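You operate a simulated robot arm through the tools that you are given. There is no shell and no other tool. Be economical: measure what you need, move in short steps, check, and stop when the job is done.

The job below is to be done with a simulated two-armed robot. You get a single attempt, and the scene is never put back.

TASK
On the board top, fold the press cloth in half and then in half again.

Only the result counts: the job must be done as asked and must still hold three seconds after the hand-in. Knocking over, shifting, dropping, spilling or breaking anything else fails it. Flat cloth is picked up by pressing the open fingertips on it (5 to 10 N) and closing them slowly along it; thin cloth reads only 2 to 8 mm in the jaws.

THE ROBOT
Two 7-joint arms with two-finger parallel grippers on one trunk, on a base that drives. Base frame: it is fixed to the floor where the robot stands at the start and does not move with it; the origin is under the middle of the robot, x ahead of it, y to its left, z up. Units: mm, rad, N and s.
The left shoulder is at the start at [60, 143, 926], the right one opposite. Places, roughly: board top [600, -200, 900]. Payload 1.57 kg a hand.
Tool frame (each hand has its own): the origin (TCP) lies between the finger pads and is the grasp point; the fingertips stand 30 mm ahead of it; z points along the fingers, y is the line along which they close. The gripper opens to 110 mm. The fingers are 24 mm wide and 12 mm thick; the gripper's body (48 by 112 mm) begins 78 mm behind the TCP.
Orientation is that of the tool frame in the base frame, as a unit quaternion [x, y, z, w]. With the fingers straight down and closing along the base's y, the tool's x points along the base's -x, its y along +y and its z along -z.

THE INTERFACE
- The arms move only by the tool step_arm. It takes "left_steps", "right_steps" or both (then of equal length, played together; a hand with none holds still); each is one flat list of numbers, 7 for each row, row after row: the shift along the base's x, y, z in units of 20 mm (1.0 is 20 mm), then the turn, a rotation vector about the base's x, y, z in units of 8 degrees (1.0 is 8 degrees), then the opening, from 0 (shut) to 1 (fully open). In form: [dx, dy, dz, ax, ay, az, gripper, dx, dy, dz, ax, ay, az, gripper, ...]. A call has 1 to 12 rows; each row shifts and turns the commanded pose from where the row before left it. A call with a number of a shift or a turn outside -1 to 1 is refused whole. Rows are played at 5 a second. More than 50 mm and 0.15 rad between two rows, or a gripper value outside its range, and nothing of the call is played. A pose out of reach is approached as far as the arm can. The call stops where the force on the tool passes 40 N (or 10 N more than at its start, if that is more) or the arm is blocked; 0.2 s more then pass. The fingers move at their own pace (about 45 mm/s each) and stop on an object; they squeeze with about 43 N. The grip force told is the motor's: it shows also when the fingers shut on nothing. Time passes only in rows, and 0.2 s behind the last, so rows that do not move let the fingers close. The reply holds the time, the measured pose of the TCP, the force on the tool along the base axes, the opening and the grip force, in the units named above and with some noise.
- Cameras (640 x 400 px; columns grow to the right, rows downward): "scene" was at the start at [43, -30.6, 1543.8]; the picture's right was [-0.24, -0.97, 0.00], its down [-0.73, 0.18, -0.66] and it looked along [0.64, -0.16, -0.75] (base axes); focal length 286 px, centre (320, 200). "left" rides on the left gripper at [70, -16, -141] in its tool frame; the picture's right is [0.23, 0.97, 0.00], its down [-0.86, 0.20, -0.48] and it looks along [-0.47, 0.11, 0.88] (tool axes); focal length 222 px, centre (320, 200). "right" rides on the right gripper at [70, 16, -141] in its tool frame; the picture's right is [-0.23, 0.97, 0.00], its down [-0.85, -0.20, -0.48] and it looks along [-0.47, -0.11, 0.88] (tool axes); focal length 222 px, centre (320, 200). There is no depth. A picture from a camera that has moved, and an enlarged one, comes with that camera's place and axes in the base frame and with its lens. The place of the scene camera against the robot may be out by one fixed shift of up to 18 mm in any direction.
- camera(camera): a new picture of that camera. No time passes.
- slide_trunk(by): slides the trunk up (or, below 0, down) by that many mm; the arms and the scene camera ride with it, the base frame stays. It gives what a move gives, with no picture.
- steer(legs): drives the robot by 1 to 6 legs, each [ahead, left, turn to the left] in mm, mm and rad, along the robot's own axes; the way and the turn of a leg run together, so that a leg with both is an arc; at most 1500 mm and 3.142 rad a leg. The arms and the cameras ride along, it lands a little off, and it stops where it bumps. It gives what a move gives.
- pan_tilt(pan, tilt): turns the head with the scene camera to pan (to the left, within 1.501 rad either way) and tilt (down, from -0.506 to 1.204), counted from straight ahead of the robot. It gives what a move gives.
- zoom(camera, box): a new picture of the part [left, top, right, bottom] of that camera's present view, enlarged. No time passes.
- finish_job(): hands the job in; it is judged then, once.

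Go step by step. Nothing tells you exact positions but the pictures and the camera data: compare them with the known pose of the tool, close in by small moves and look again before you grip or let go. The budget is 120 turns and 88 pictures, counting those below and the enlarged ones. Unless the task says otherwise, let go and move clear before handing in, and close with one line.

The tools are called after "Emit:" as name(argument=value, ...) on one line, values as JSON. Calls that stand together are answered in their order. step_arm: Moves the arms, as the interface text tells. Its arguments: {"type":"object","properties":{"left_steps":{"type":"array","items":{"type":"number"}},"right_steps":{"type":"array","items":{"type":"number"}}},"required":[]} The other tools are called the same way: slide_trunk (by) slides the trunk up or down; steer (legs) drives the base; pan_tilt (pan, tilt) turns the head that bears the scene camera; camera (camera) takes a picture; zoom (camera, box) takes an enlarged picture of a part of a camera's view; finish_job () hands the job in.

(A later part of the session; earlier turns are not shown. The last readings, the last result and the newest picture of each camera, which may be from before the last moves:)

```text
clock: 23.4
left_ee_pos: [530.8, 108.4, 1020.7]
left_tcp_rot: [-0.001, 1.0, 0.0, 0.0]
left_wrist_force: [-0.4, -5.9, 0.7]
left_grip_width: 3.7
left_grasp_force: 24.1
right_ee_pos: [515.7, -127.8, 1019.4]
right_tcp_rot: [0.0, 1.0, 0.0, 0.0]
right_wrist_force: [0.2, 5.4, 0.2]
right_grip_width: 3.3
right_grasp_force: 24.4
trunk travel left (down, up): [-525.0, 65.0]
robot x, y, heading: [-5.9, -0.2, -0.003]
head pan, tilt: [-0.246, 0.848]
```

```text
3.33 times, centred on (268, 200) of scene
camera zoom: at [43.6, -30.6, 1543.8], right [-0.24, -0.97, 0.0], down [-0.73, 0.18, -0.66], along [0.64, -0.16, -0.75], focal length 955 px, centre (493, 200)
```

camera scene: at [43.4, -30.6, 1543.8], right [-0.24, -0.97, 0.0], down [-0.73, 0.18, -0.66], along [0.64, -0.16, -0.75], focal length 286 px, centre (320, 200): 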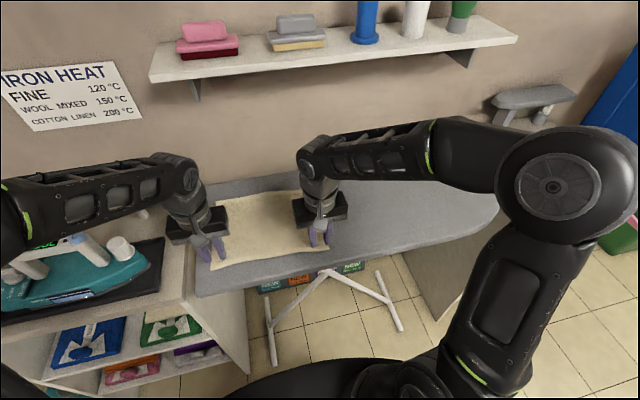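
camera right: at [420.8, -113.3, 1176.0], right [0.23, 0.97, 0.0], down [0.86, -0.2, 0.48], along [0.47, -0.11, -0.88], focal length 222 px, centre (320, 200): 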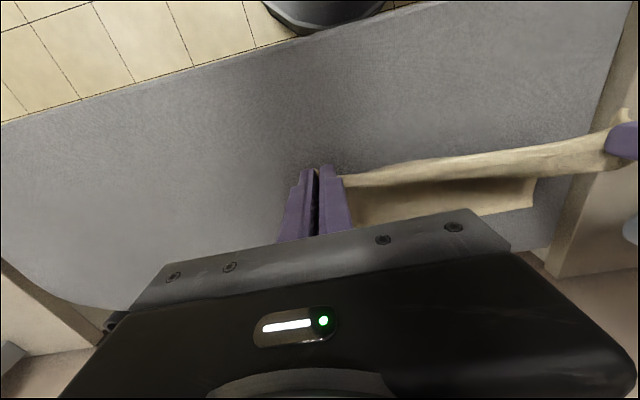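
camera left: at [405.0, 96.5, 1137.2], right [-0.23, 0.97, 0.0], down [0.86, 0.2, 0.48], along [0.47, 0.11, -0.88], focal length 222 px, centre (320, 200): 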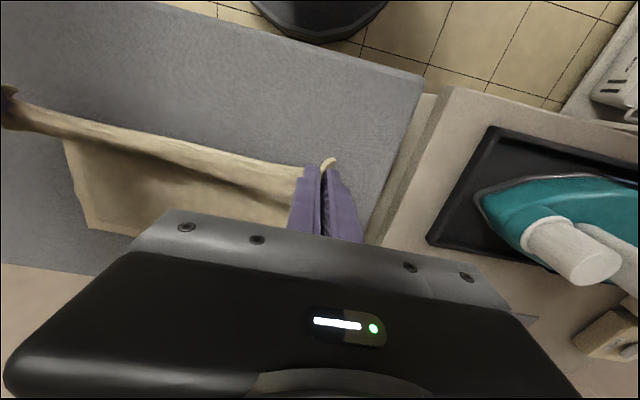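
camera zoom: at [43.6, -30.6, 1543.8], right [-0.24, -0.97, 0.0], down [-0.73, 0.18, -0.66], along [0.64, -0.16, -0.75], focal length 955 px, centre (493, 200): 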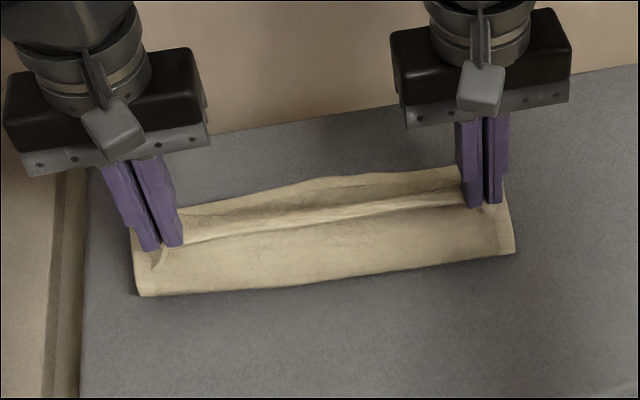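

The crease is now near (555 left, 525 right), close to target. I'll settle it back slightly, then lean forward with the correct tilt.

Emit:
step_arm(left_steps=[-0.7, -0.1, -0.5, 0, 0, 0, 0, 0, 0, 0, 0, 0, 0, 0, 0.9, -0.03, 0.1, 0, 1, 0, 0, 0.95, -0.03, -0.1, 0, 1, 0, 0, 0.95, -0.03, -0.3, 0, 1, 0, 0, 0.9, -0.03, -0.5, 0, 0, 0, 0], right_steps=[-0.5, 0, -0.4, 0, 0, 0, 0, 0, 0, 0, 0, 0, 0, 0, 0.9, -0.03, 0.1, 0, 1, 0, 0, 0.95, -0.03, -0.1, 0, 1, 0, 0, 0.95, -0.03, -0.3, 0, 1, 0, 0, 0.9, -0.03, -0.5, 0, 0, 0, 0])

Emit:
zoom(camera="scene", box=[172, 140, 364, 260])

```text
clock: 24.8
left_ee_pos: [554.1, 102.2, 1005.3]
left_tcp_rot: [0.0, 0.998, 0.0, -0.069]
left_wrist_force: [-0.3, -3.6, 0.7]
left_grip_width: 3.5
left_grasp_force: 24.7
left hand out of reach, approached as far as the arm can: row 4, 5
right_ee_pos: [523.8, -128.2, 990.6]
right_tcp_rot: [-0.008, 0.994, -0.003, -0.106]
right_wrist_force: [0.9, 3.9, 0.7]
right_grip_width: 3.3
right_grasp_force: 24.3
right hand out of reach, approached as far as the arm can: row 4, 5
trunk travel left (down, up): [-525.0, 65.0]
robot x, y, heading: [3.1, 0.5, -0.001]
head pan, tilt: [-0.246, 0.848]
```

```text
3.33 times, centred on (268, 200) of scene
camera zoom: at [44.0, -30.5, 1543.8], right [-0.24, -0.97, 0.0], down [-0.73, 0.18, -0.66], along [0.64, -0.16, -0.75], focal length 955 px, centre (493, 200)
```

zoom: 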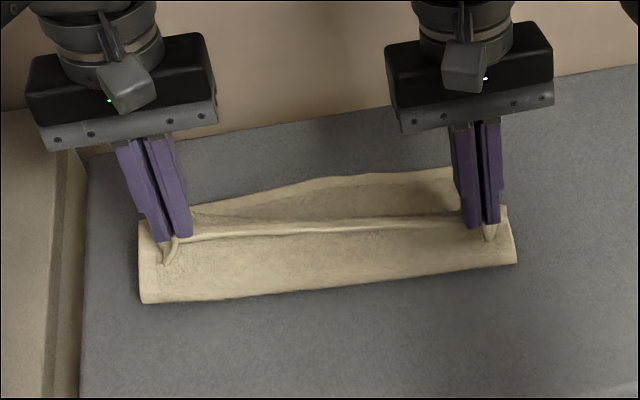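

Backward tilt is out of reach, so I'll return to vertical fingers and lean forward that way.

Emit:
step_arm(left_steps=[0, 0, 0, 0, -1, 0, 0], right_steps=[0, 0, 0, 0, -1, 0, 0])

```text
clock: 25.2
left_ee_pos: [550.1, 103.5, 1006.0]
left_tcp_rot: [0.0, 1.0, 0.0, 0.001]
left_wrist_force: [-1.3, -3.4, -0.4]
left_grip_width: 3.5
left_grasp_force: 24.1
right_ee_pos: [521.6, -127.4, 990.4]
right_tcp_rot: [-0.008, 0.999, -0.004, -0.035]
right_wrist_force: [0.8, 3.7, 1.2]
right_grip_width: 3.4
right_grasp_force: 24.4
trunk travel left (down, up): [-525.0, 65.0]
robot x, y, heading: [-2.2, 2.3, -0.004]
head pan, tilt: [-0.246, 0.848]
```

Emit:
step_arm(left_steps=[0.2, 0, 0.5, 0, 0, 0, 0, 0.9, 0, 0.1, 0, 0, 0, 0, 0.95, 0, -0.25, 0, 0, 0, 0, 0.65, -0.05, -0.5, 0, 0, 0, 0], right_steps=[0.2, 0, 0.9, 0, -0.5, 0, 0, 0.9, 0, 0.4, 0, 0, 0, 0, 0.95, 0, -0.25, 0, 0, 0, 0, 0.65, -0.05, -0.5, 0, 0, 0, 0])

Emit:
zoom(camera="scene", box=[172, 140, 364, 260])

Emit:
camera(camera="right")

```text
clock: 26.2
left_ee_pos: [608.3, 104.9, 1001.8]
left_tcp_rot: [0.0, 1.0, 0.0, -0.001]
left_wrist_force: [-0.1, -4.1, -0.7]
left_grip_width: 3.4
left_grasp_force: 24.8
right_ee_pos: [579.7, -128.3, 998.3]
right_tcp_rot: [-0.008, 1.0, -0.004, -0.002]
right_wrist_force: [-0.1, 4.4, 0.0]
right_grip_width: 3.3
right_grasp_force: 24.3
trunk travel left (down, up): [-525.0, 65.0]
robot x, y, heading: [-1.2, 1.8, -0.004]
head pan, tilt: [-0.246, 0.848]
```

```text
3.33 times, centred on (268, 200) of scene
camera zoom: at [44.4, -30.5, 1543.8], right [-0.24, -0.97, 0.0], down [-0.73, 0.18, -0.66], along [0.64, -0.16, -0.75], focal length 955 px, centre (493, 200)
```

zoom: 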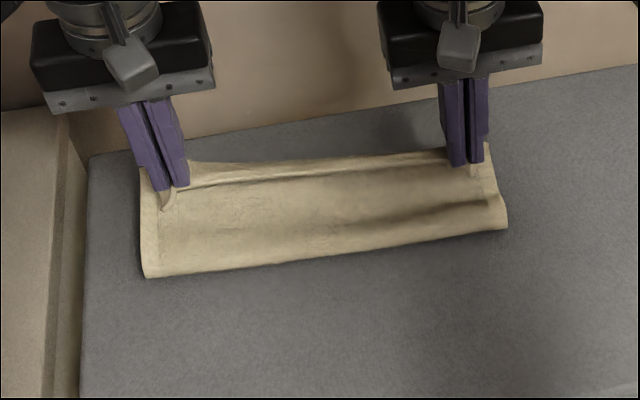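

```text
50 pictures are left
camera right: at [509.6, -113.8, 1140.0], right [0.21, 0.98, -0.01], down [0.86, -0.18, 0.48], along [0.47, -0.11, -0.88], focal length 222 px, centre (320, 200)
```

right: 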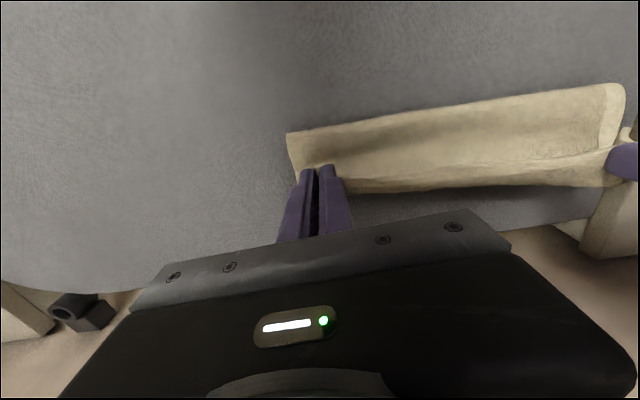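

The crease drifts forward when I lean high. I'll go lower and slightly back so it rolls back, then release so the edge springs forward. A small overshoot is fine, because I can then re-pinch the top layer in the right orientation and pull it back.

Emit:
step_arm(left_steps=[-0.6, 0, -0.8, 0, 0, 0, 0, -0.4, 0, -0.8, 0, 0, 0, 0, 0, 0, 0, 0, 0, 0, 0], right_steps=[-0.6, 0, -0.7, 0, 0, 0, 0, -0.4, 0, -0.7, 0, 0, 0, 0, 0, 0, 0, 0, 0, 0, 0])

Emit:
zoom(camera="scene", box=[172, 140, 364, 260])

```text
clock: 27.0
left_ee_pos: [587.3, 104.5, 969.4]
left_tcp_rot: [-0.001, 1.0, -0.001, 0.0]
left_wrist_force: [0.2, -6.0, 0.1]
left_grip_width: 3.7
left_grasp_force: 25.3
right_ee_pos: [558.6, -129.8, 972.9]
right_tcp_rot: [-0.008, 1.0, -0.003, -0.001]
right_wrist_force: [0.8, 5.4, -0.5]
right_grip_width: 3.2
right_grasp_force: 24.3
trunk travel left (down, up): [-525.0, 65.0]
robot x, y, heading: [0.9, 0.5, -0.001]
head pan, tilt: [-0.246, 0.848]
```

```text
3.33 times, centred on (268, 200) of scene
camera zoom: at [43.1, -30.6, 1543.8], right [-0.24, -0.97, 0.0], down [-0.73, 0.18, -0.66], along [0.64, -0.16, -0.75], focal length 955 px, centre (493, 200)
```

zoom: 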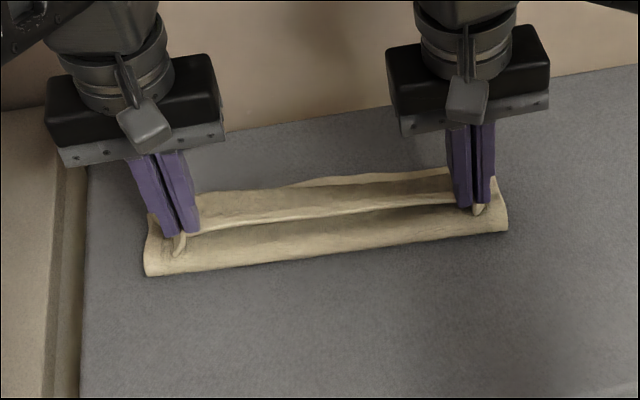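

Emit:
step_arm(left_steps=[-0.9, 0, 0.3, 0, 0, 0, 0, -0.9, 0, -0.1, 0, 0, 0, 0, -0.2, 0, -0.3, 0, 0, 0, 0], right_steps=[-0.9, 0, 0.3, 0, 0, 0, 0, -0.7, 0, -0.1, 0, 0, 0, 0, 0, 0, -0.3, 0, 0, 0, 0])

Emit:
zoom(camera="scene", box=[172, 140, 364, 260])

```text
clock: 27.8
left_ee_pos: [548.3, 105.4, 966.7]
left_tcp_rot: [0.0, 1.0, 0.0, 0.0]
left_wrist_force: [-0.6, -4.8, -0.7]
left_grip_width: 3.8
left_grasp_force: 24.0
right_ee_pos: [525.3, -128.5, 971.3]
right_tcp_rot: [-0.008, 1.0, -0.003, -0.001]
right_wrist_force: [1.3, 5.3, -1.1]
right_grip_width: 3.3
right_grasp_force: 24.3
trunk travel left (down, up): [-525.0, 65.0]
robot x, y, heading: [-3.3, -1.7, -0.0]
head pan, tilt: [-0.246, 0.848]
```

```text
3.33 times, centred on (268, 200) of scene
camera zoom: at [43.4, -30.6, 1543.8], right [-0.24, -0.97, 0.0], down [-0.73, 0.18, -0.66], along [0.64, -0.16, -0.75], focal length 955 px, centre (493, 200)
```

zoom: 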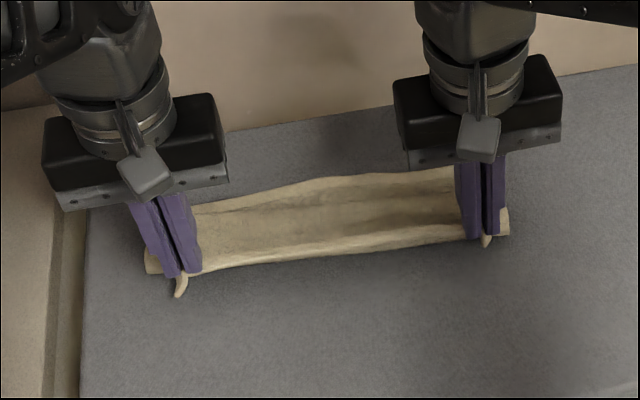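

The crease stays where it last rolled. I'll roll it back by swinging low toward the robot, then go forward keeping low so it stays back.

Emit:
step_arm(left_steps=[-0.9, 0, 0.9, 0, 0, 0, 0, -0.9, 0, 0.9, 0, 0, 0, 0, -0.9, 0, 0, 0, 0, 0, 0, -0.9, 0, -0.9, 0, 0, 0, 0, 0, 0, -0.3, 0, 0, 0, 0], right_steps=[-0.8, 0, 0.9, 0, 0, 0, 0, -0.8, 0, 0.8, 0, 0, 0, 0, -0.8, 0, 0, 0, 0, 0, 0, -0.5, 0, -0.9, 0, 0, 0, 0, 0, 0, -0.3, 0, 0, 0, 0])

Emit:
step_arm(left_steps=[0.7, 0, 0.6, 0, 0, 0, 0, 0.8, 0, 0.3, 0, 0, 0, 0, 0.7, 0, 0, 0, 0, 0, 0], right_steps=[0.7, 0, 0.6, 0, 0, 0, 0, 0.7, 0, 0.2, 0, 0, 0, 0, 0.6, 0, -0.1, 0, 0, 0, 0])

Emit:
zoom(camera="scene", box=[172, 140, 364, 260])

```text
clock: 29.0
left_ee_pos: [476.7, 105.0, 979.6]
left_tcp_rot: [0.0, 1.0, 0.001, 0.0]
left_wrist_force: [0.1, -4.2, 0.1]
left_grip_width: 3.8
left_grasp_force: 24.0
right_ee_pos: [466.9, -128.3, 980.2]
right_tcp_rot: [-0.008, 1.0, -0.003, -0.001]
right_wrist_force: [0.3, 3.1, 0.2]
right_grip_width: 3.1
right_grasp_force: 24.4
trunk travel left (down, up): [-525.0, 65.0]
robot x, y, heading: [1.9, 4.3, 0.0]
head pan, tilt: [-0.246, 0.848]
```

```text
clock: 29.8
left_ee_pos: [520.0, 102.7, 998.0]
left_tcp_rot: [0.0, 1.0, 0.0, 0.0]
left_wrist_force: [-0.3, -4.1, -1.1]
left_grip_width: 3.5
left_grasp_force: 23.7
right_ee_pos: [509.2, -128.3, 995.1]
right_tcp_rot: [-0.008, 1.0, -0.004, 0.0]
right_wrist_force: [0.0, 3.5, -0.3]
right_grip_width: 3.2
right_grasp_force: 24.7
trunk travel left (down, up): [-525.0, 65.0]
robot x, y, heading: [1.4, -1.0, -0.006]
head pan, tilt: [-0.246, 0.848]
```

```text
3.33 times, centred on (268, 200) of scene
camera zoom: at [43.8, -30.6, 1543.8], right [-0.24, -0.97, 0.0], down [-0.73, 0.18, -0.66], along [0.64, -0.16, -0.75], focal length 955 px, centre (493, 200)
```

zoom: 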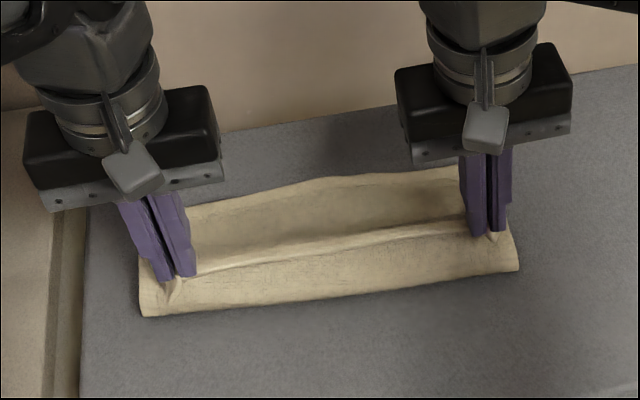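

The crease is now at (535 left, 508 right), right where it should be. I'll go forward while staying low.

Emit:
step_arm(left_steps=[0.8, 0, -0.4, 0, 0, 0, 0, 0.95, 0, -0.4, 0, 0, 0, 0, 0.95, 0, -0.4, 0, 0, 0, 0, 0.95, 0, -0.4, 0, 0, 0, 0], right_steps=[0.8, 0, -0.4, 0, 0, 0, 0, 0.9, 0, -0.4, 0, 0, 0, 0, 0.85, 0, -0.4, 0, 0, 0, 0, 0.85, 0, -0.3, 0, 0, 0, 0])

Emit:
zoom(camera="scene", box=[172, 140, 364, 260])

```text
clock: 30.8
left_ee_pos: [593.0, 104.3, 963.9]
left_tcp_rot: [0.001, 1.0, 0.0, -0.001]
left_wrist_force: [-0.3, -3.4, 0.2]
left_grip_width: 4.0
left_grasp_force: 24.9
right_ee_pos: [575.7, -128.3, 962.5]
right_tcp_rot: [-0.007, 1.0, -0.003, -0.001]
right_wrist_force: [-0.4, 3.3, 0.0]
right_grip_width: 3.2
right_grasp_force: 24.2
trunk travel left (down, up): [-525.0, 65.0]
robot x, y, heading: [0.7, 1.7, -0.003]
head pan, tilt: [-0.246, 0.848]
```

```text
3.33 times, centred on (268, 200) of scene
camera zoom: at [44.1, -30.5, 1543.8], right [-0.24, -0.97, 0.0], down [-0.73, 0.18, -0.66], along [0.64, -0.16, -0.75], focal length 955 px, centre (493, 200)
```

zoom: 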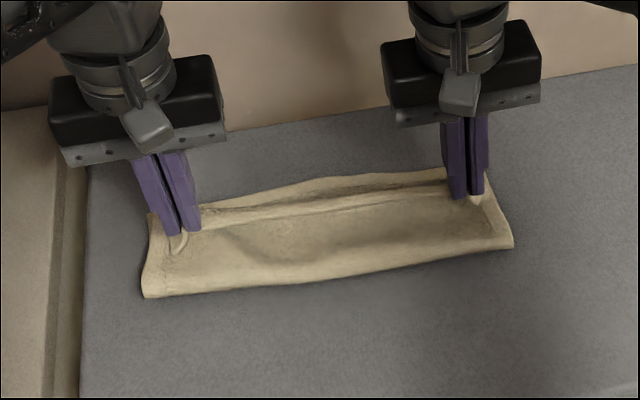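

The crease holds near 555/532 and the flap is nearly flat. I'll go a bit further, then release.

Emit:
step_arm(left_steps=[0.8, 0, -0.5, 0, 0, 0, 0, 0.7, 0, -0.5, 0, 0, 0, 0], right_steps=[0.8, 0, -0.5, 0, 0, 0, 0, 0.7, 0, -0.5, 0, 0, 0, 0])

Emit:
zoom(camera="scene", box=[172, 140, 364, 260])

```text
clock: 31.4
left_ee_pos: [622.1, 103.5, 944.9]
left_tcp_rot: [0.0, 1.0, -0.001, -0.001]
left_wrist_force: [0.1, -1.8, 0.7]
left_grip_width: 3.5
left_grasp_force: 24.7
right_ee_pos: [605.2, -127.4, 944.2]
right_tcp_rot: [-0.008, 1.0, -0.003, -0.002]
right_wrist_force: [-1.0, 3.5, 0.9]
right_grip_width: 3.1
right_grasp_force: 24.6
trunk travel left (down, up): [-525.0, 65.0]
robot x, y, heading: [1.0, -1.6, 0.001]
head pan, tilt: [-0.246, 0.848]
```

```text
3.33 times, centred on (268, 200) of scene
camera zoom: at [43.1, -30.5, 1543.9], right [-0.24, -0.97, 0.0], down [-0.73, 0.18, -0.66], along [0.64, -0.16, -0.75], focal length 955 px, centre (493, 200)
```

zoom: 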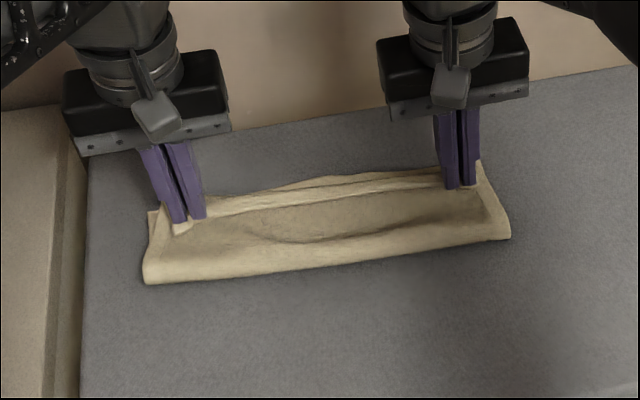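

The top edge is just short of the bottom edge and ready to flip forward. I'll open the fingers, then rise.

Emit:
step_arm(left_steps=[0, 0, 0, 0, 0, 0, 0.15, 0, 0, 0, 0, 0, 0, 0.3, 0, 0, 0, 0, 0, 0, 0.3, 0, 0, 1, 0, 0, 0, 0.3, 0, 0, 1, 0, 0, 0, 0.3, 0, 0, 1, 0, 0, 0, 0.3], right_steps=[0, 0, 0, 0, 0, 0, 0.15, 0, 0, 0, 0, 0, 0, 0.3, 0, 0, 0, 0, 0, 0, 0.3, 0, 0, 1, 0, 0, 0, 0.3, 0, 0, 1, 0, 0, 0, 0.3, 0, 0, 1, 0, 0, 0, 0.3])

Emit:
zoom(camera="scene", box=[172, 140, 364, 260])

Emit:
camera(camera="right")

Emit:
camera(camera="left")

```text
clock: 32.8
left_ee_pos: [622.7, 101.8, 1003.7]
left_tcp_rot: [0.001, 1.0, 0.0, 0.0]
left_wrist_force: [0.5, -0.5, -0.1]
left_grip_width: 33.1
left_grasp_force: 0.0
right_ee_pos: [608.1, -130.3, 1004.1]
right_tcp_rot: [-0.008, 1.0, -0.003, -0.001]
right_wrist_force: [0.0, -0.3, 0.1]
right_grip_width: 33.2
right_grasp_force: 0.0
trunk travel left (down, up): [-525.0, 65.0]
robot x, y, heading: [0.2, -2.3, 0.004]
head pan, tilt: [-0.246, 0.848]
```

```text
3.33 times, centred on (268, 200) of scene
camera zoom: at [42.8, -30.6, 1543.8], right [-0.24, -0.97, 0.0], down [-0.73, 0.18, -0.66], along [0.64, -0.16, -0.75], focal length 955 px, centre (493, 200)
```

zoom: 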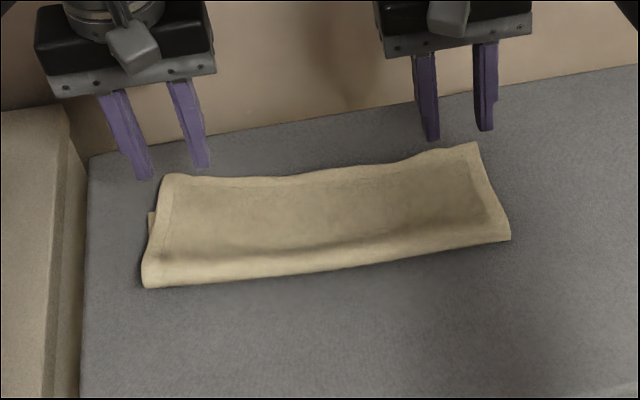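

```text
43 pictures are left
camera right: at [537.4, -113.9, 1145.7], right [0.21, 0.98, -0.01], down [0.86, -0.18, 0.48], along [0.47, -0.11, -0.88], focal length 222 px, centre (320, 200)
```

right: 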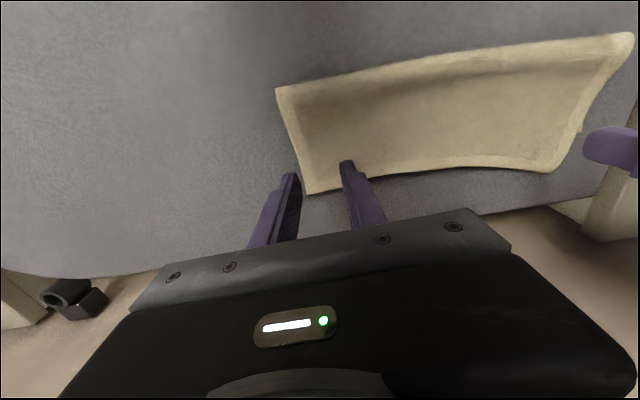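

```text
42 pictures are left
camera left: at [553.2, 86.3, 1145.7], right [-0.23, 0.97, 0.0], down [0.86, 0.2, 0.48], along [0.47, 0.11, -0.88], focal length 222 px, centre (320, 200)
```

left: 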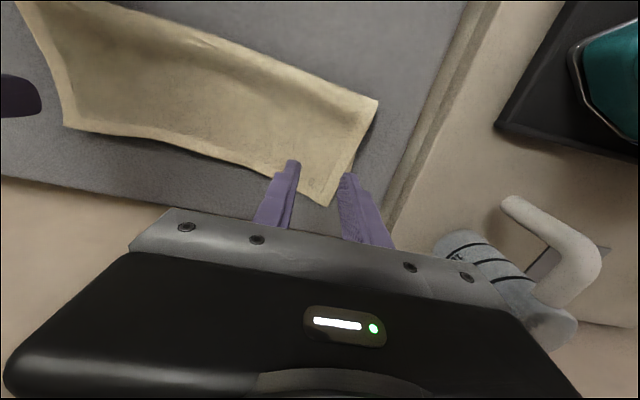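

The flap fell forward well. Its top corners are at (686,124) and (655,−157), overshooting the lower edge by about 37 mm (left) and 23 mm (right). I'll re-pinch the overhanging single layer at both corners and pull it back.

Emit:
step_arm(left_steps=[0.9, 0, 0, 0, 0, 0, 0.2, 0.95, 0, 0, 0, 0, 0, 0.2, 0.9, 0, 0, 0, 0, 0, 0.2, 0, 0, -0.9, 0, 0, 0, 0.2, 0, 0, -0.9, 0, 0, 0, 0.2, 0, 0, -0.9, 0, 0, 0, 0.2, 0, 0, -0.5, 0, 0, 0, 0.2], right_steps=[0.75, -0.1, 0, 0, 0, 0, 0.2, 0.7, 0, 0, 0, 0, 0, 0.2, 0.7, 0, 0, 0, 0, 0, 0.2, 0, 0, -0.9, 0, 0, 0, 0.2, 0, 0, -0.9, 0, 0, 0, 0.2, 0, 0, -0.9, 0, 0, 0, 0.2, 0, 0, -0.5, 0, 0, 0, 0.2])

Emit:
camera(camera="right")

Emit:
camera(camera="left")

```text
clock: 34.4
left_ee_pos: [629.6, 102.5, 941.8]
left_tcp_rot: [0.0, 1.0, 0.0, 0.0]
left_wrist_force: [-0.2, 0.0, 0.4]
left_grip_width: 21.9
left_grasp_force: 0.0
left hand out of reach, approached as far as the arm can: row 1, 2, 3
right_ee_pos: [633.4, -130.1, 942.1]
right_tcp_rot: [-0.007, 1.0, -0.003, 0.0]
right_wrist_force: [0.0, -0.1, -0.3]
right_grip_width: 22.2
right_grasp_force: 0.0
right hand out of reach, approached as far as the arm can: row 3
trunk travel left (down, up): [-525.0, 65.0]
robot x, y, heading: [0.3, -1.9, 0.001]
head pan, tilt: [-0.246, 0.848]
```

```text
41 pictures are left
camera right: at [564.4, -115.3, 1082.4], right [0.21, 0.98, -0.01], down [0.86, -0.18, 0.48], along [0.47, -0.11, -0.88], focal length 222 px, centre (320, 200)
```

right: 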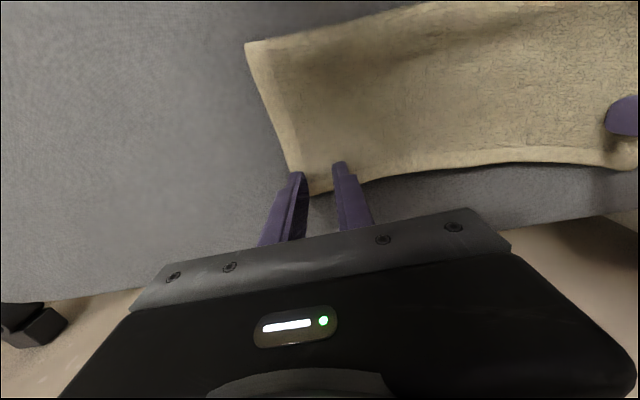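

```text
40 pictures are left
camera left: at [561.3, 87.0, 1083.4], right [-0.23, 0.97, 0.0], down [0.85, 0.2, 0.48], along [0.47, 0.11, -0.88], focal length 222 px, centre (320, 200)
```

left: 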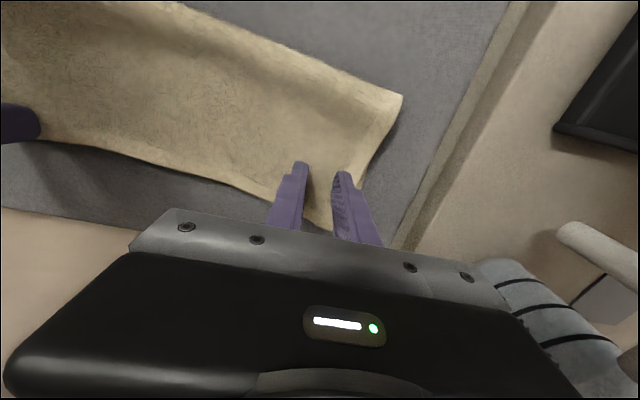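

Straight-down reach ends near x 635, so I'll raise the hands, pull them back a little and drive the base 60 mm closer.

Emit:
step_arm(left_steps=[0, 0, 0.9, 0, 0, 0, 0.2, -0.6, 0, 0.9, 0, 0, 0, 0.2, -0.6, 0, 0.9, 0, 0, 0, 0.2], right_steps=[0, 0, 0.9, 0, 0, 0, 0.2, -0.8, 0, 0.9, 0, 0, 0, 0.2, -0.8, 0, 0.9, 0, 0, 0, 0.2])

Emit:
steer(legs=[[60, 0, 0]])

Emit:
zoom(camera="scene", box=[160, 160, 352, 280])

```text
clock: 35.2
left_ee_pos: [606.4, 102.8, 995.2]
left_tcp_rot: [0.0, 1.0, -0.001, 0.001]
left_wrist_force: [-0.3, -0.1, 0.8]
left_grip_width: 21.8
left_grasp_force: 0.1
right_ee_pos: [603.9, -129.1, 995.9]
right_tcp_rot: [-0.008, 1.0, -0.004, -0.002]
right_wrist_force: [0.4, 0.3, -0.1]
right_grip_width: 21.9
right_grasp_force: 0.1
trunk travel left (down, up): [-525.0, 65.0]
robot x, y, heading: [-3.6, -1.7, 0.002]
head pan, tilt: [-0.246, 0.848]
```

```text
clock: 36.1
left_ee_pos: [630.3, 102.7, 997.6]
left_tcp_rot: [0.002, 1.0, 0.0, 0.0]
left_wrist_force: [0.6, 0.4, 0.0]
left_grip_width: 22.0
left_grasp_force: 0.0
right_ee_pos: [629.7, -127.9, 997.6]
right_tcp_rot: [-0.007, 1.0, -0.005, 0.0]
right_wrist_force: [0.9, -0.4, -0.4]
right_grip_width: 21.8
right_grasp_force: 0.1
trunk travel left (down, up): [-525.0, 65.0]
robot x, y, heading: [33.1, -0.8, 0.004]
head pan, tilt: [-0.246, 0.848]
stopped in leg 1: the robot was blocked; the commanded pose is now the measured one
```

```text
3.33 times, centred on (256, 220) of scene
camera zoom: at [65.5, -29.8, 1544.2], right [-0.24, -0.97, 0.0], down [-0.72, 0.18, -0.67], along [0.65, -0.16, -0.75], focal length 955 px, centre (533, 133)
```

zoom: 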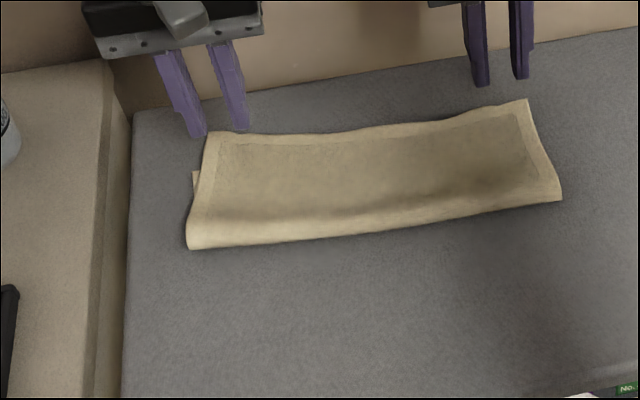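

The drive was blocked after about 25 mm. Raising the trunk puts the shoulders nearer wrist height and gives more reach, so I'll do that, then extend low.

Emit:
slide_trunk(by=60)

Emit:
step_arm(left_steps=[0.5, 0, -0.9, 0, 0, 0, 0.2, 0.5, 0, -0.9, 0, 0, 0, 0.2, 0.5, 0, -0.9, 0, 0, 0, 0.2, 0.4, 0, -0.9, 0, 0, 0, 0.2, 0.3, 0, -0.9, 0, 0, 0, 0.2, 0.2, 0, -0.6, 0, 0, 0, 0.2], right_steps=[0.3, -0.1, -0.9, 0, 0, 0, 0.2, 0.3, -0.1, -0.9, 0, 0, 0, 0.2, 0.3, -0.1, -0.9, 0, 0, 0, 0.2, 0.1, 0, -0.9, 0, 0, 0, 0.2, 0, 0, -0.9, 0, 0, 0, 0.2, 0, 0, -0.6, 0, 0, 0, 0.2])

Emit:
camera(camera="left")

Emit:
camera(camera="right")

```text
clock: 37.0
left_ee_pos: [593.5, 105.5, 1020.0]
left_tcp_rot: [0.013, 0.998, 0.015, -0.058]
left_wrist_force: [-0.5, 0.2, -0.5]
left_grip_width: 21.8
left_grasp_force: 0.0
right_ee_pos: [594.8, -131.3, 1023.6]
right_tcp_rot: [-0.017, 0.998, -0.016, -0.055]
right_wrist_force: [-0.2, -0.4, 0.7]
right_grip_width: 22.0
right_grasp_force: 0.0
trunk travel left (down, up): [-584.0, 6.0]
robot x, y, heading: [28.6, -0.2, 0.002]
head pan, tilt: [-0.246, 0.848]
stopped: the force on the tool passed its limit (the readings are from after the stop); the commanded pose is now the measured one
```

```text
clock: 38.2
left_ee_pos: [641.3, 104.9, 935.7]
left_tcp_rot: [0.012, 0.998, 0.014, -0.059]
left_wrist_force: [-9.6, 2.4, 20.6]
left_grip_width: 21.2
left_grasp_force: 0.0
right_ee_pos: [623.2, -137.9, 935.3]
right_tcp_rot: [-0.017, 0.998, -0.016, -0.056]
right_wrist_force: [-7.6, -2.5, 15.7]
right_grip_width: 21.5
right_grasp_force: 0.1
trunk travel left (down, up): [-584.0, 6.0]
robot x, y, heading: [33.6, -2.7, 0.005]
head pan, tilt: [-0.246, 0.848]
stopped in row 5 (left hand): the force on the tool passed its limit (the readings are from after the stop); the commanded pose is now the measured one
```

```text
38 pictures are left
camera left: at [589.0, 87.2, 1083.8], right [-0.2, 0.98, 0.05], down [0.91, 0.17, 0.38], along [0.36, 0.13, -0.92], focal length 222 px, centre (320, 200)
```

left: 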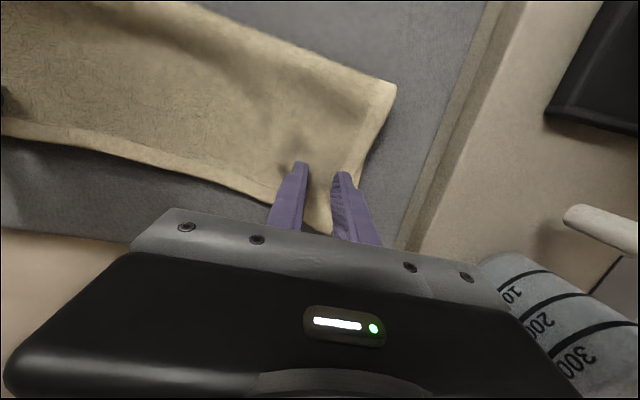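

```text
37 pictures are left
camera right: at [567.2, -119.4, 1083.0], right [0.19, 0.98, -0.05], down [0.91, -0.16, 0.39], along [0.37, -0.12, -0.92], focal length 222 px, centre (320, 200)
```

right: 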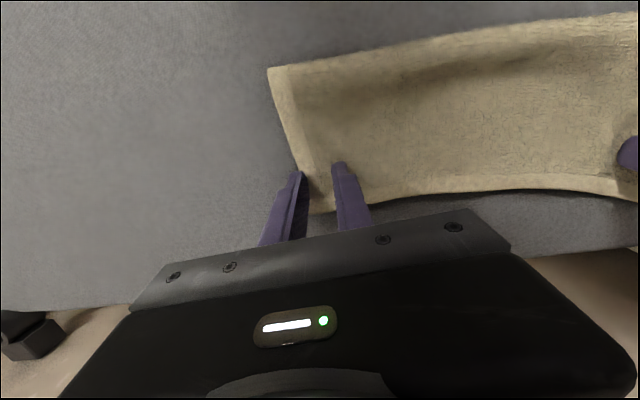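

The hands are resting on the cloth and tilted slightly. I'll lift, straighten and extend forward above the overhang.

Emit:
step_arm(left_steps=[0, 0, 0.8, 0, -0.85, 0, 0.2, 0.6, 0, 0, 0, 0, 0, 0.2, 0.6, 0, 0, 0, 0, 0, 0.2, 0.6, 0, 0, 0, 0, 0, 0.2], right_steps=[0, 0, 0.8, 0, -0.85, 0, 0.2, 0.5, 0.1, 0, 0, 0, 0, 0.2, 0.5, 0, 0, 0, 0, 0, 0.2, 0.5, 0, 0, 0, 0, 0, 0.2])

Emit:
camera(camera="left")

Emit:
camera(camera="right")

```text
clock: 39.2
left_ee_pos: [681.6, 106.8, 945.7]
left_tcp_rot: [0.01, 1.0, 0.016, -0.002]
left_wrist_force: [0.6, 0.2, 0.1]
left_grip_width: 21.9
left_grasp_force: 0.1
right_ee_pos: [657.3, -135.7, 948.1]
right_tcp_rot: [-0.015, 1.0, -0.016, 0.004]
right_wrist_force: [0.0, -0.7, 0.0]
right_grip_width: 22.2
right_grasp_force: 0.1
trunk travel left (down, up): [-584.0, 6.0]
robot x, y, heading: [30.0, 1.6, 0.004]
head pan, tilt: [-0.246, 0.848]
```

```text
36 pictures are left
camera left: at [612.3, 87.9, 1087.4], right [-0.21, 0.98, 0.03], down [0.86, 0.17, 0.48], along [0.47, 0.13, -0.88], focal length 222 px, centre (320, 200)
```

left: 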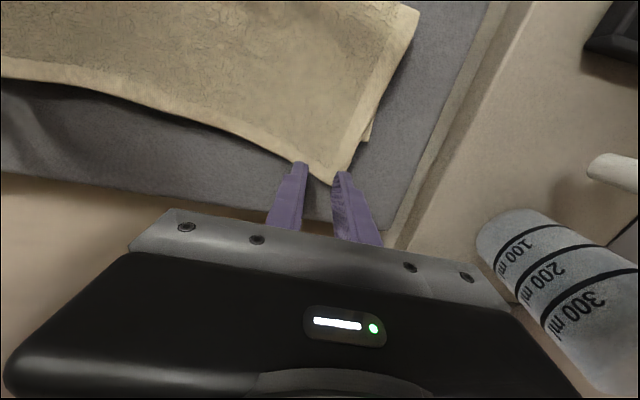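

```text
35 pictures are left
camera right: at [584.0, -117.3, 1087.1], right [0.2, 0.98, -0.03], down [0.86, -0.16, 0.49], along [0.48, -0.12, -0.87], focal length 222 px, centre (320, 200)
```

right: 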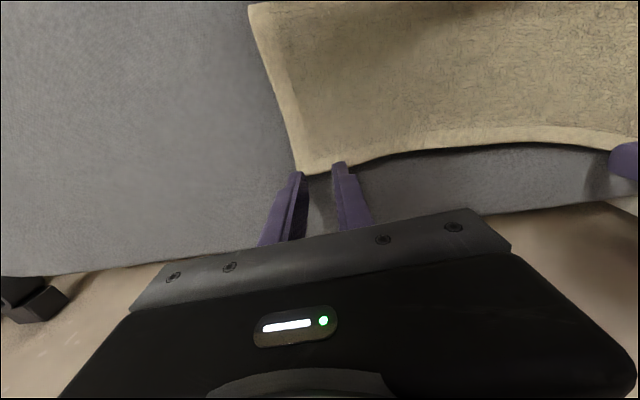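

The overhang is in view. I'll centre the fingers on it and press down.

Emit:
step_arm(left_steps=[-0.45, -0.7, 0, 0, 0, 0, 0.2, 0, 0, -0.35, 0, 0, 0, 0.2, 0, 0, -0.25, 0, 0, 0, 0.2], right_steps=[-0.5, 0.45, 0, 0, 0, 0, 0.2, 0, 0, -0.4, 0, 0, 0, 0.2, 0, 0, -0.3, 0, 0, 0, 0.2])

```text
clock: 40.0
left_ee_pos: [670.9, 91.0, 935.0]
left_tcp_rot: [0.011, 1.0, 0.016, 0.001]
left_wrist_force: [0.0, 0.5, -0.9]
left_grip_width: 21.8
left_grasp_force: 0.1
right_ee_pos: [644.1, -126.0, 936.3]
right_tcp_rot: [-0.015, 1.0, -0.016, 0.006]
right_wrist_force: [-1.7, -0.5, 8.8]
right_grip_width: 21.8
right_grasp_force: 0.2
trunk travel left (down, up): [-584.0, 6.0]
robot x, y, heading: [29.9, 1.2, 0.001]
head pan, tilt: [-0.246, 0.848]
```

Emit:
step_arm(left_steps=[0, 0, -0.1, 0, 0, 0, 0.2, 0, 0, -0.07, 0, 0, 0, 0.2, 0, 0, 0, 0, 0, 0, 0.2], right_steps=[0, 0, 0.25, 0, 0, 0, 0.2, 0.35, 0, 0, 0, 0, 0, 0.2, 0, 0, -0.25, 0, 0, 0, 0.2])

```text
clock: 40.8
left_ee_pos: [668.3, 91.5, 932.9]
left_tcp_rot: [0.01, 1.0, 0.017, 0.001]
left_wrist_force: [0.7, 0.3, 12.6]
left_grip_width: 22.1
left_grasp_force: 0.1
right_ee_pos: [650.6, -127.0, 935.0]
right_tcp_rot: [-0.015, 1.0, -0.015, 0.005]
right_wrist_force: [-2.5, 0.2, 7.5]
right_grip_width: 21.7
right_grasp_force: 0.0
trunk travel left (down, up): [-584.0, 6.0]
robot x, y, heading: [31.2, 0.3, 0.003]
head pan, tilt: [-0.246, 0.848]
```

Emit:
step_arm(left_steps=[0, 0, 0.03, 0, 0, 0, 0.19, 0, 0, 0, 0, 0, 0, 0.16, 0, 0, 0, 0, 0, 0, 0.13, 0, 0, 0, 0, 0, 0, 0.1, 0, 0, 0, 0, 0, 0, 0.07, 0, 0, 0, 0, 0, 0, 0.04, 0, 0, 0, 0, 0, 0, 0, 0, 0, 0, 0, 0, 0, 0], right_steps=[0, 0, 0, 0, 0, 0, 0.19, 0, 0, 0, 0, 0, 0, 0.16, 0, 0, 0, 0, 0, 0, 0.13, 0, 0, 0, 0, 0, 0, 0.1, 0, 0, 0, 0, 0, 0, 0.07, 0, 0, 0, 0, 0, 0, 0.04, 0, 0, 0, 0, 0, 0, 0, 0, 0, 0, 0, 0, 0, 0])

Emit:
camera(camera="left")

Emit:
camera(camera="right")

```text
clock: 42.6
left_ee_pos: [669.3, 91.3, 933.7]
left_tcp_rot: [0.011, 1.0, 0.016, 0.0]
left_wrist_force: [0.0, -6.6, 13.5]
left_grip_width: 4.1
left_grasp_force: 24.8
right_ee_pos: [649.3, -126.8, 933.8]
right_tcp_rot: [-0.015, 1.0, -0.016, 0.005]
right_wrist_force: [3.0, 6.0, 9.4]
right_grip_width: 4.1
right_grasp_force: 24.4
trunk travel left (down, up): [-584.0, 6.0]
robot x, y, heading: [31.2, -4.8, 0.001]
head pan, tilt: [-0.246, 0.848]
```

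```text
34 pictures are left
camera left: at [599.9, 73.2, 1074.3], right [-0.21, 0.98, 0.03], down [0.86, 0.17, 0.48], along [0.47, 0.13, -0.87], focal length 222 px, centre (320, 200)
```

left: 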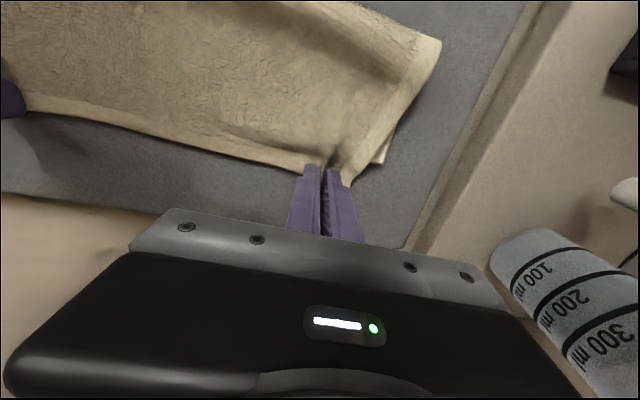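

```text
33 pictures are left
camera right: at [578.6, -108.5, 1074.4], right [0.2, 0.98, -0.03], down [0.86, -0.16, 0.49], along [0.48, -0.12, -0.87], focal length 222 px, centre (320, 200)
```

right: 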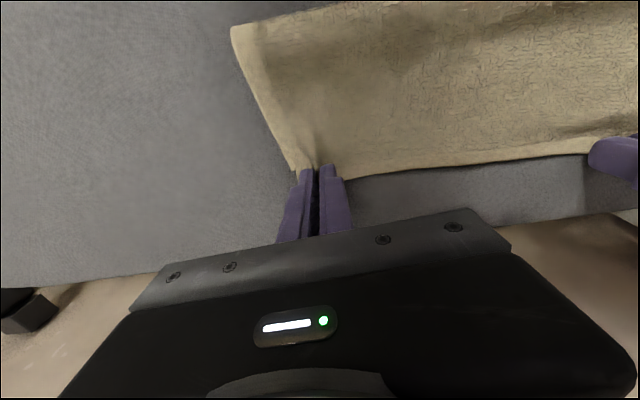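

Both hands hold only the top layer (4.1 mm each). I'll lift, pull back past the target to roll the crease back, then lay the edge forward onto the lower edge.

Emit:
step_arm(left_steps=[-0.3, 0.1, 0.9, 0, 0, 0, 0, -0.8, 0.2, 0.8, 0, 0, 0, 0, -0.9, 0.2, 0.2, 0, 0, 0, 0, -0.9, 0.2, 0, 0, 0, 0, 0, -0.5, 0.1, 0, 0, 0, 0, 0], right_steps=[-0.2, 0, 0.9, 0, 0, 0, 0, -0.7, -0.1, 0.8, 0, 0, 0, 0, -0.8, -0.1, 0.2, 0, 0, 0, 0, -0.6, 0, 0, 0, 0, 0, 0, -0.3, 0, 0, 0, 0, 0, 0])

Emit:
zoom(camera="scene", box=[160, 160, 352, 280])

```text
clock: 43.8
left_ee_pos: [604.9, 103.9, 969.9]
left_tcp_rot: [0.011, 1.0, 0.014, -0.001]
left_wrist_force: [-0.4, -24.0, -0.2]
left_grip_width: 4.6
left_grasp_force: 24.9
right_ee_pos: [599.5, -126.7, 971.9]
right_tcp_rot: [-0.017, 1.0, -0.015, 0.004]
right_wrist_force: [0.6, 23.8, 0.1]
right_grip_width: 4.3
right_grasp_force: 24.8
trunk travel left (down, up): [-584.0, 6.0]
robot x, y, heading: [31.5, 1.6, 0.003]
head pan, tilt: [-0.246, 0.848]
```

```text
3.33 times, centred on (256, 220) of scene
camera zoom: at [74.6, -30.2, 1602.7], right [-0.24, -0.97, 0.0], down [-0.73, 0.18, -0.66], along [0.64, -0.16, -0.75], focal length 955 px, centre (533, 133)
```

zoom: 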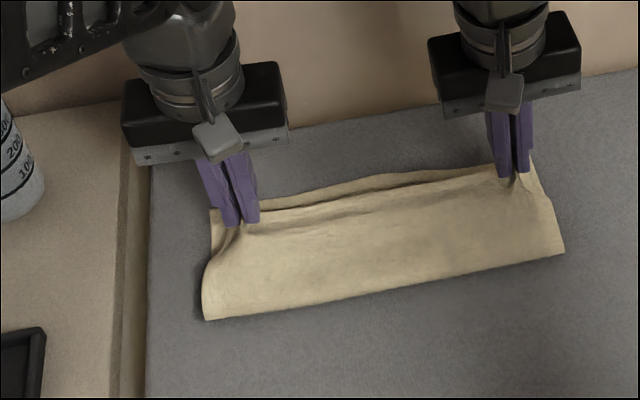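

The crease has rolled back to about 535/528. I'll ease the tension between the hands and lay the edge forward onto the lower edge.

Emit:
step_arm(left_steps=[0.5, -0.2, -0.4, 0, 0, 0, 0, 0.6, -0.1, -0.6, 0, 0, 0, 0, 0.5, 0, -0.55, 0, 0, 0, 0], right_steps=[0.5, 0.1, -0.4, 0, 0, 0, 0, 0.5, 0, -0.6, 0, 0, 0, 0, 0.4, 0, -0.6, 0, 0, 0, 0])

Emit:
zoom(camera="scene", box=[160, 160, 352, 280])

Emit:
camera(camera="left")

Emit:
camera(camera="right")

```text
clock: 44.6
left_ee_pos: [635.7, 100.4, 938.8]
left_tcp_rot: [0.01, 1.0, 0.015, -0.001]
left_wrist_force: [-1.6, -16.8, 1.5]
left_grip_width: 4.2
left_grasp_force: 24.6
right_ee_pos: [629.5, -126.7, 939.2]
right_tcp_rot: [-0.016, 1.0, -0.016, 0.005]
right_wrist_force: [0.5, 18.0, 1.7]
right_grip_width: 4.0
right_grasp_force: 25.2
trunk travel left (down, up): [-584.0, 6.0]
robot x, y, heading: [33.2, 3.4, 0.004]
head pan, tilt: [-0.246, 0.848]
```

```text
3.33 times, centred on (256, 220) of scene
camera zoom: at [75.0, -30.2, 1602.8], right [-0.24, -0.97, 0.0], down [-0.73, 0.18, -0.66], along [0.64, -0.16, -0.75], focal length 955 px, centre (533, 133)
```

zoom: 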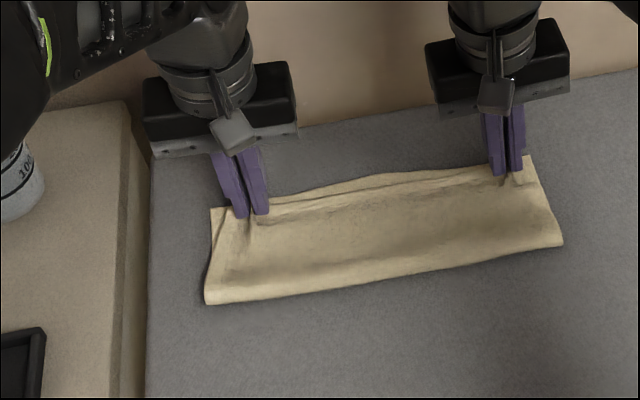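

```text
30 pictures are left
camera left: at [566.7, 82.4, 1080.7], right [-0.21, 0.98, 0.03], down [0.86, 0.17, 0.48], along [0.47, 0.13, -0.88], focal length 222 px, centre (320, 200)
```

left: 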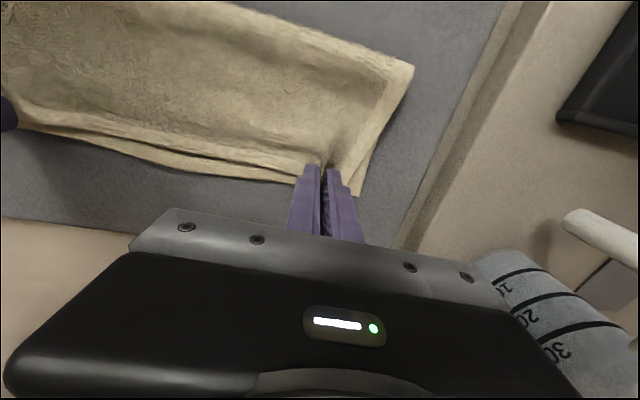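

```text
29 pictures are left
camera right: at [556.9, -109.9, 1079.5], right [0.2, 0.98, -0.03], down [0.86, -0.16, 0.49], along [0.48, -0.12, -0.87], focal length 222 px, centre (320, 200)
```

right: 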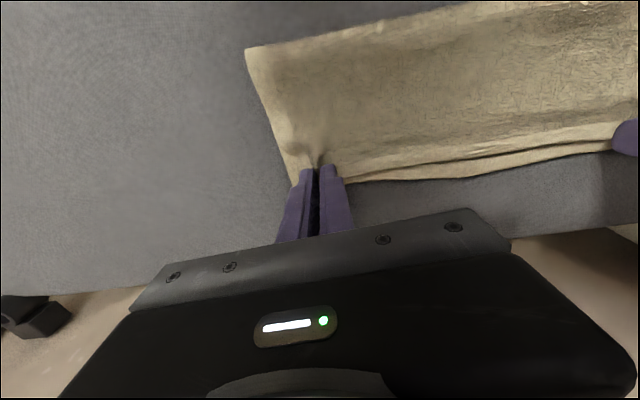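

The edges now nearly coincide. I'll nudge forward 4 mm, lower, release and rise.

Emit:
step_arm(left_steps=[0.3, 0, -0.1, 0, 0, 0, 0, 0, 0, 0, 0, 0, 0, 0.1, 0, 0, 0, 0, 0, 0, 0.22, 0, 0, 0, 0, 0, 0, 0.22, 0, 0, 0.9, 0, 0, 0, 0.22, -0.5, 0, 0.9, 0, 0, 0, 0.22, -0.8, 0, 0.9, 0, 0, 0, 0.22, -0.9, 0, 0.9, 0, 0, 0, 0.22], right_steps=[0.2, 0, -0.1, 0, 0, 0, 0, 0, 0, 0, 0, 0, 0, 0.1, 0, 0, 0, 0, 0, 0, 0.22, 0, 0, 0, 0, 0, 0, 0.22, 0, 0, 0.9, 0, 0, 0, 0.22, -0.5, 0, 0.9, 0, 0, 0, 0.22, -0.8, 0, 0.9, 0, 0, 0, 0.22, -0.9, 0, 0.9, 0, 0, 0, 0.22])

Emit:
zoom(camera="scene", box=[160, 160, 352, 280])

Emit:
camera(camera="left")

```text
clock: 46.4
left_ee_pos: [596.8, 101.2, 1012.1]
left_tcp_rot: [0.011, 1.0, 0.016, -0.001]
left_wrist_force: [0.4, -1.0, 0.0]
left_grip_width: 24.5
left_grasp_force: 0.1
right_ee_pos: [585.7, -128.3, 1011.6]
right_tcp_rot: [-0.014, 1.0, -0.016, 0.006]
right_wrist_force: [-0.4, -0.1, 0.6]
right_grip_width: 24.0
right_grasp_force: 0.0
trunk travel left (down, up): [-584.0, 6.0]
robot x, y, heading: [35.5, -1.1, 0.003]
head pan, tilt: [-0.246, 0.848]
```

```text
3.33 times, centred on (256, 220) of scene
camera zoom: at [73.2, -30.2, 1602.7], right [-0.24, -0.97, 0.0], down [-0.73, 0.18, -0.66], along [0.64, -0.16, -0.75], focal length 955 px, centre (533, 133)
```

zoom: 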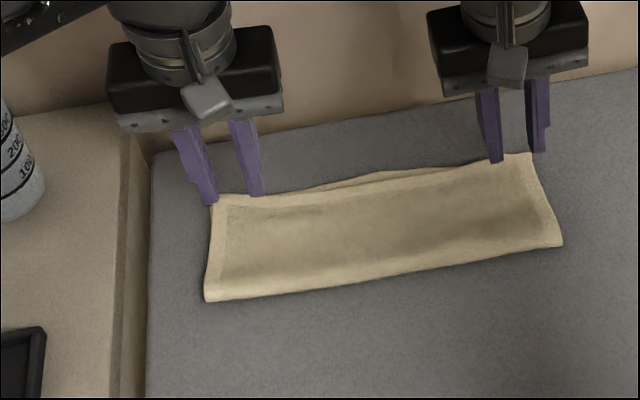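

```text
27 pictures are left
camera left: at [527.9, 83.0, 1152.5], right [-0.21, 0.98, 0.03], down [0.86, 0.17, 0.48], along [0.47, 0.13, -0.87], focal length 222 px, centre (320, 200)
```

left: 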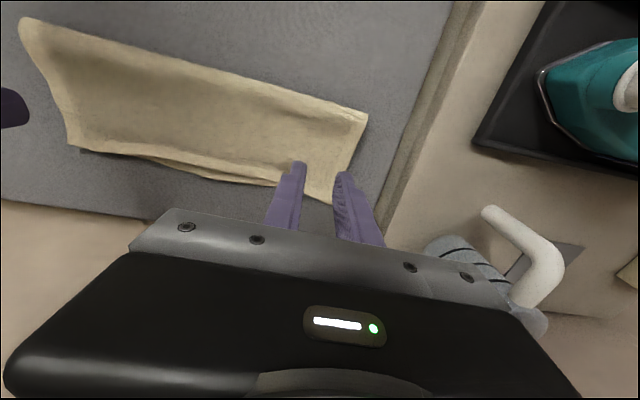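

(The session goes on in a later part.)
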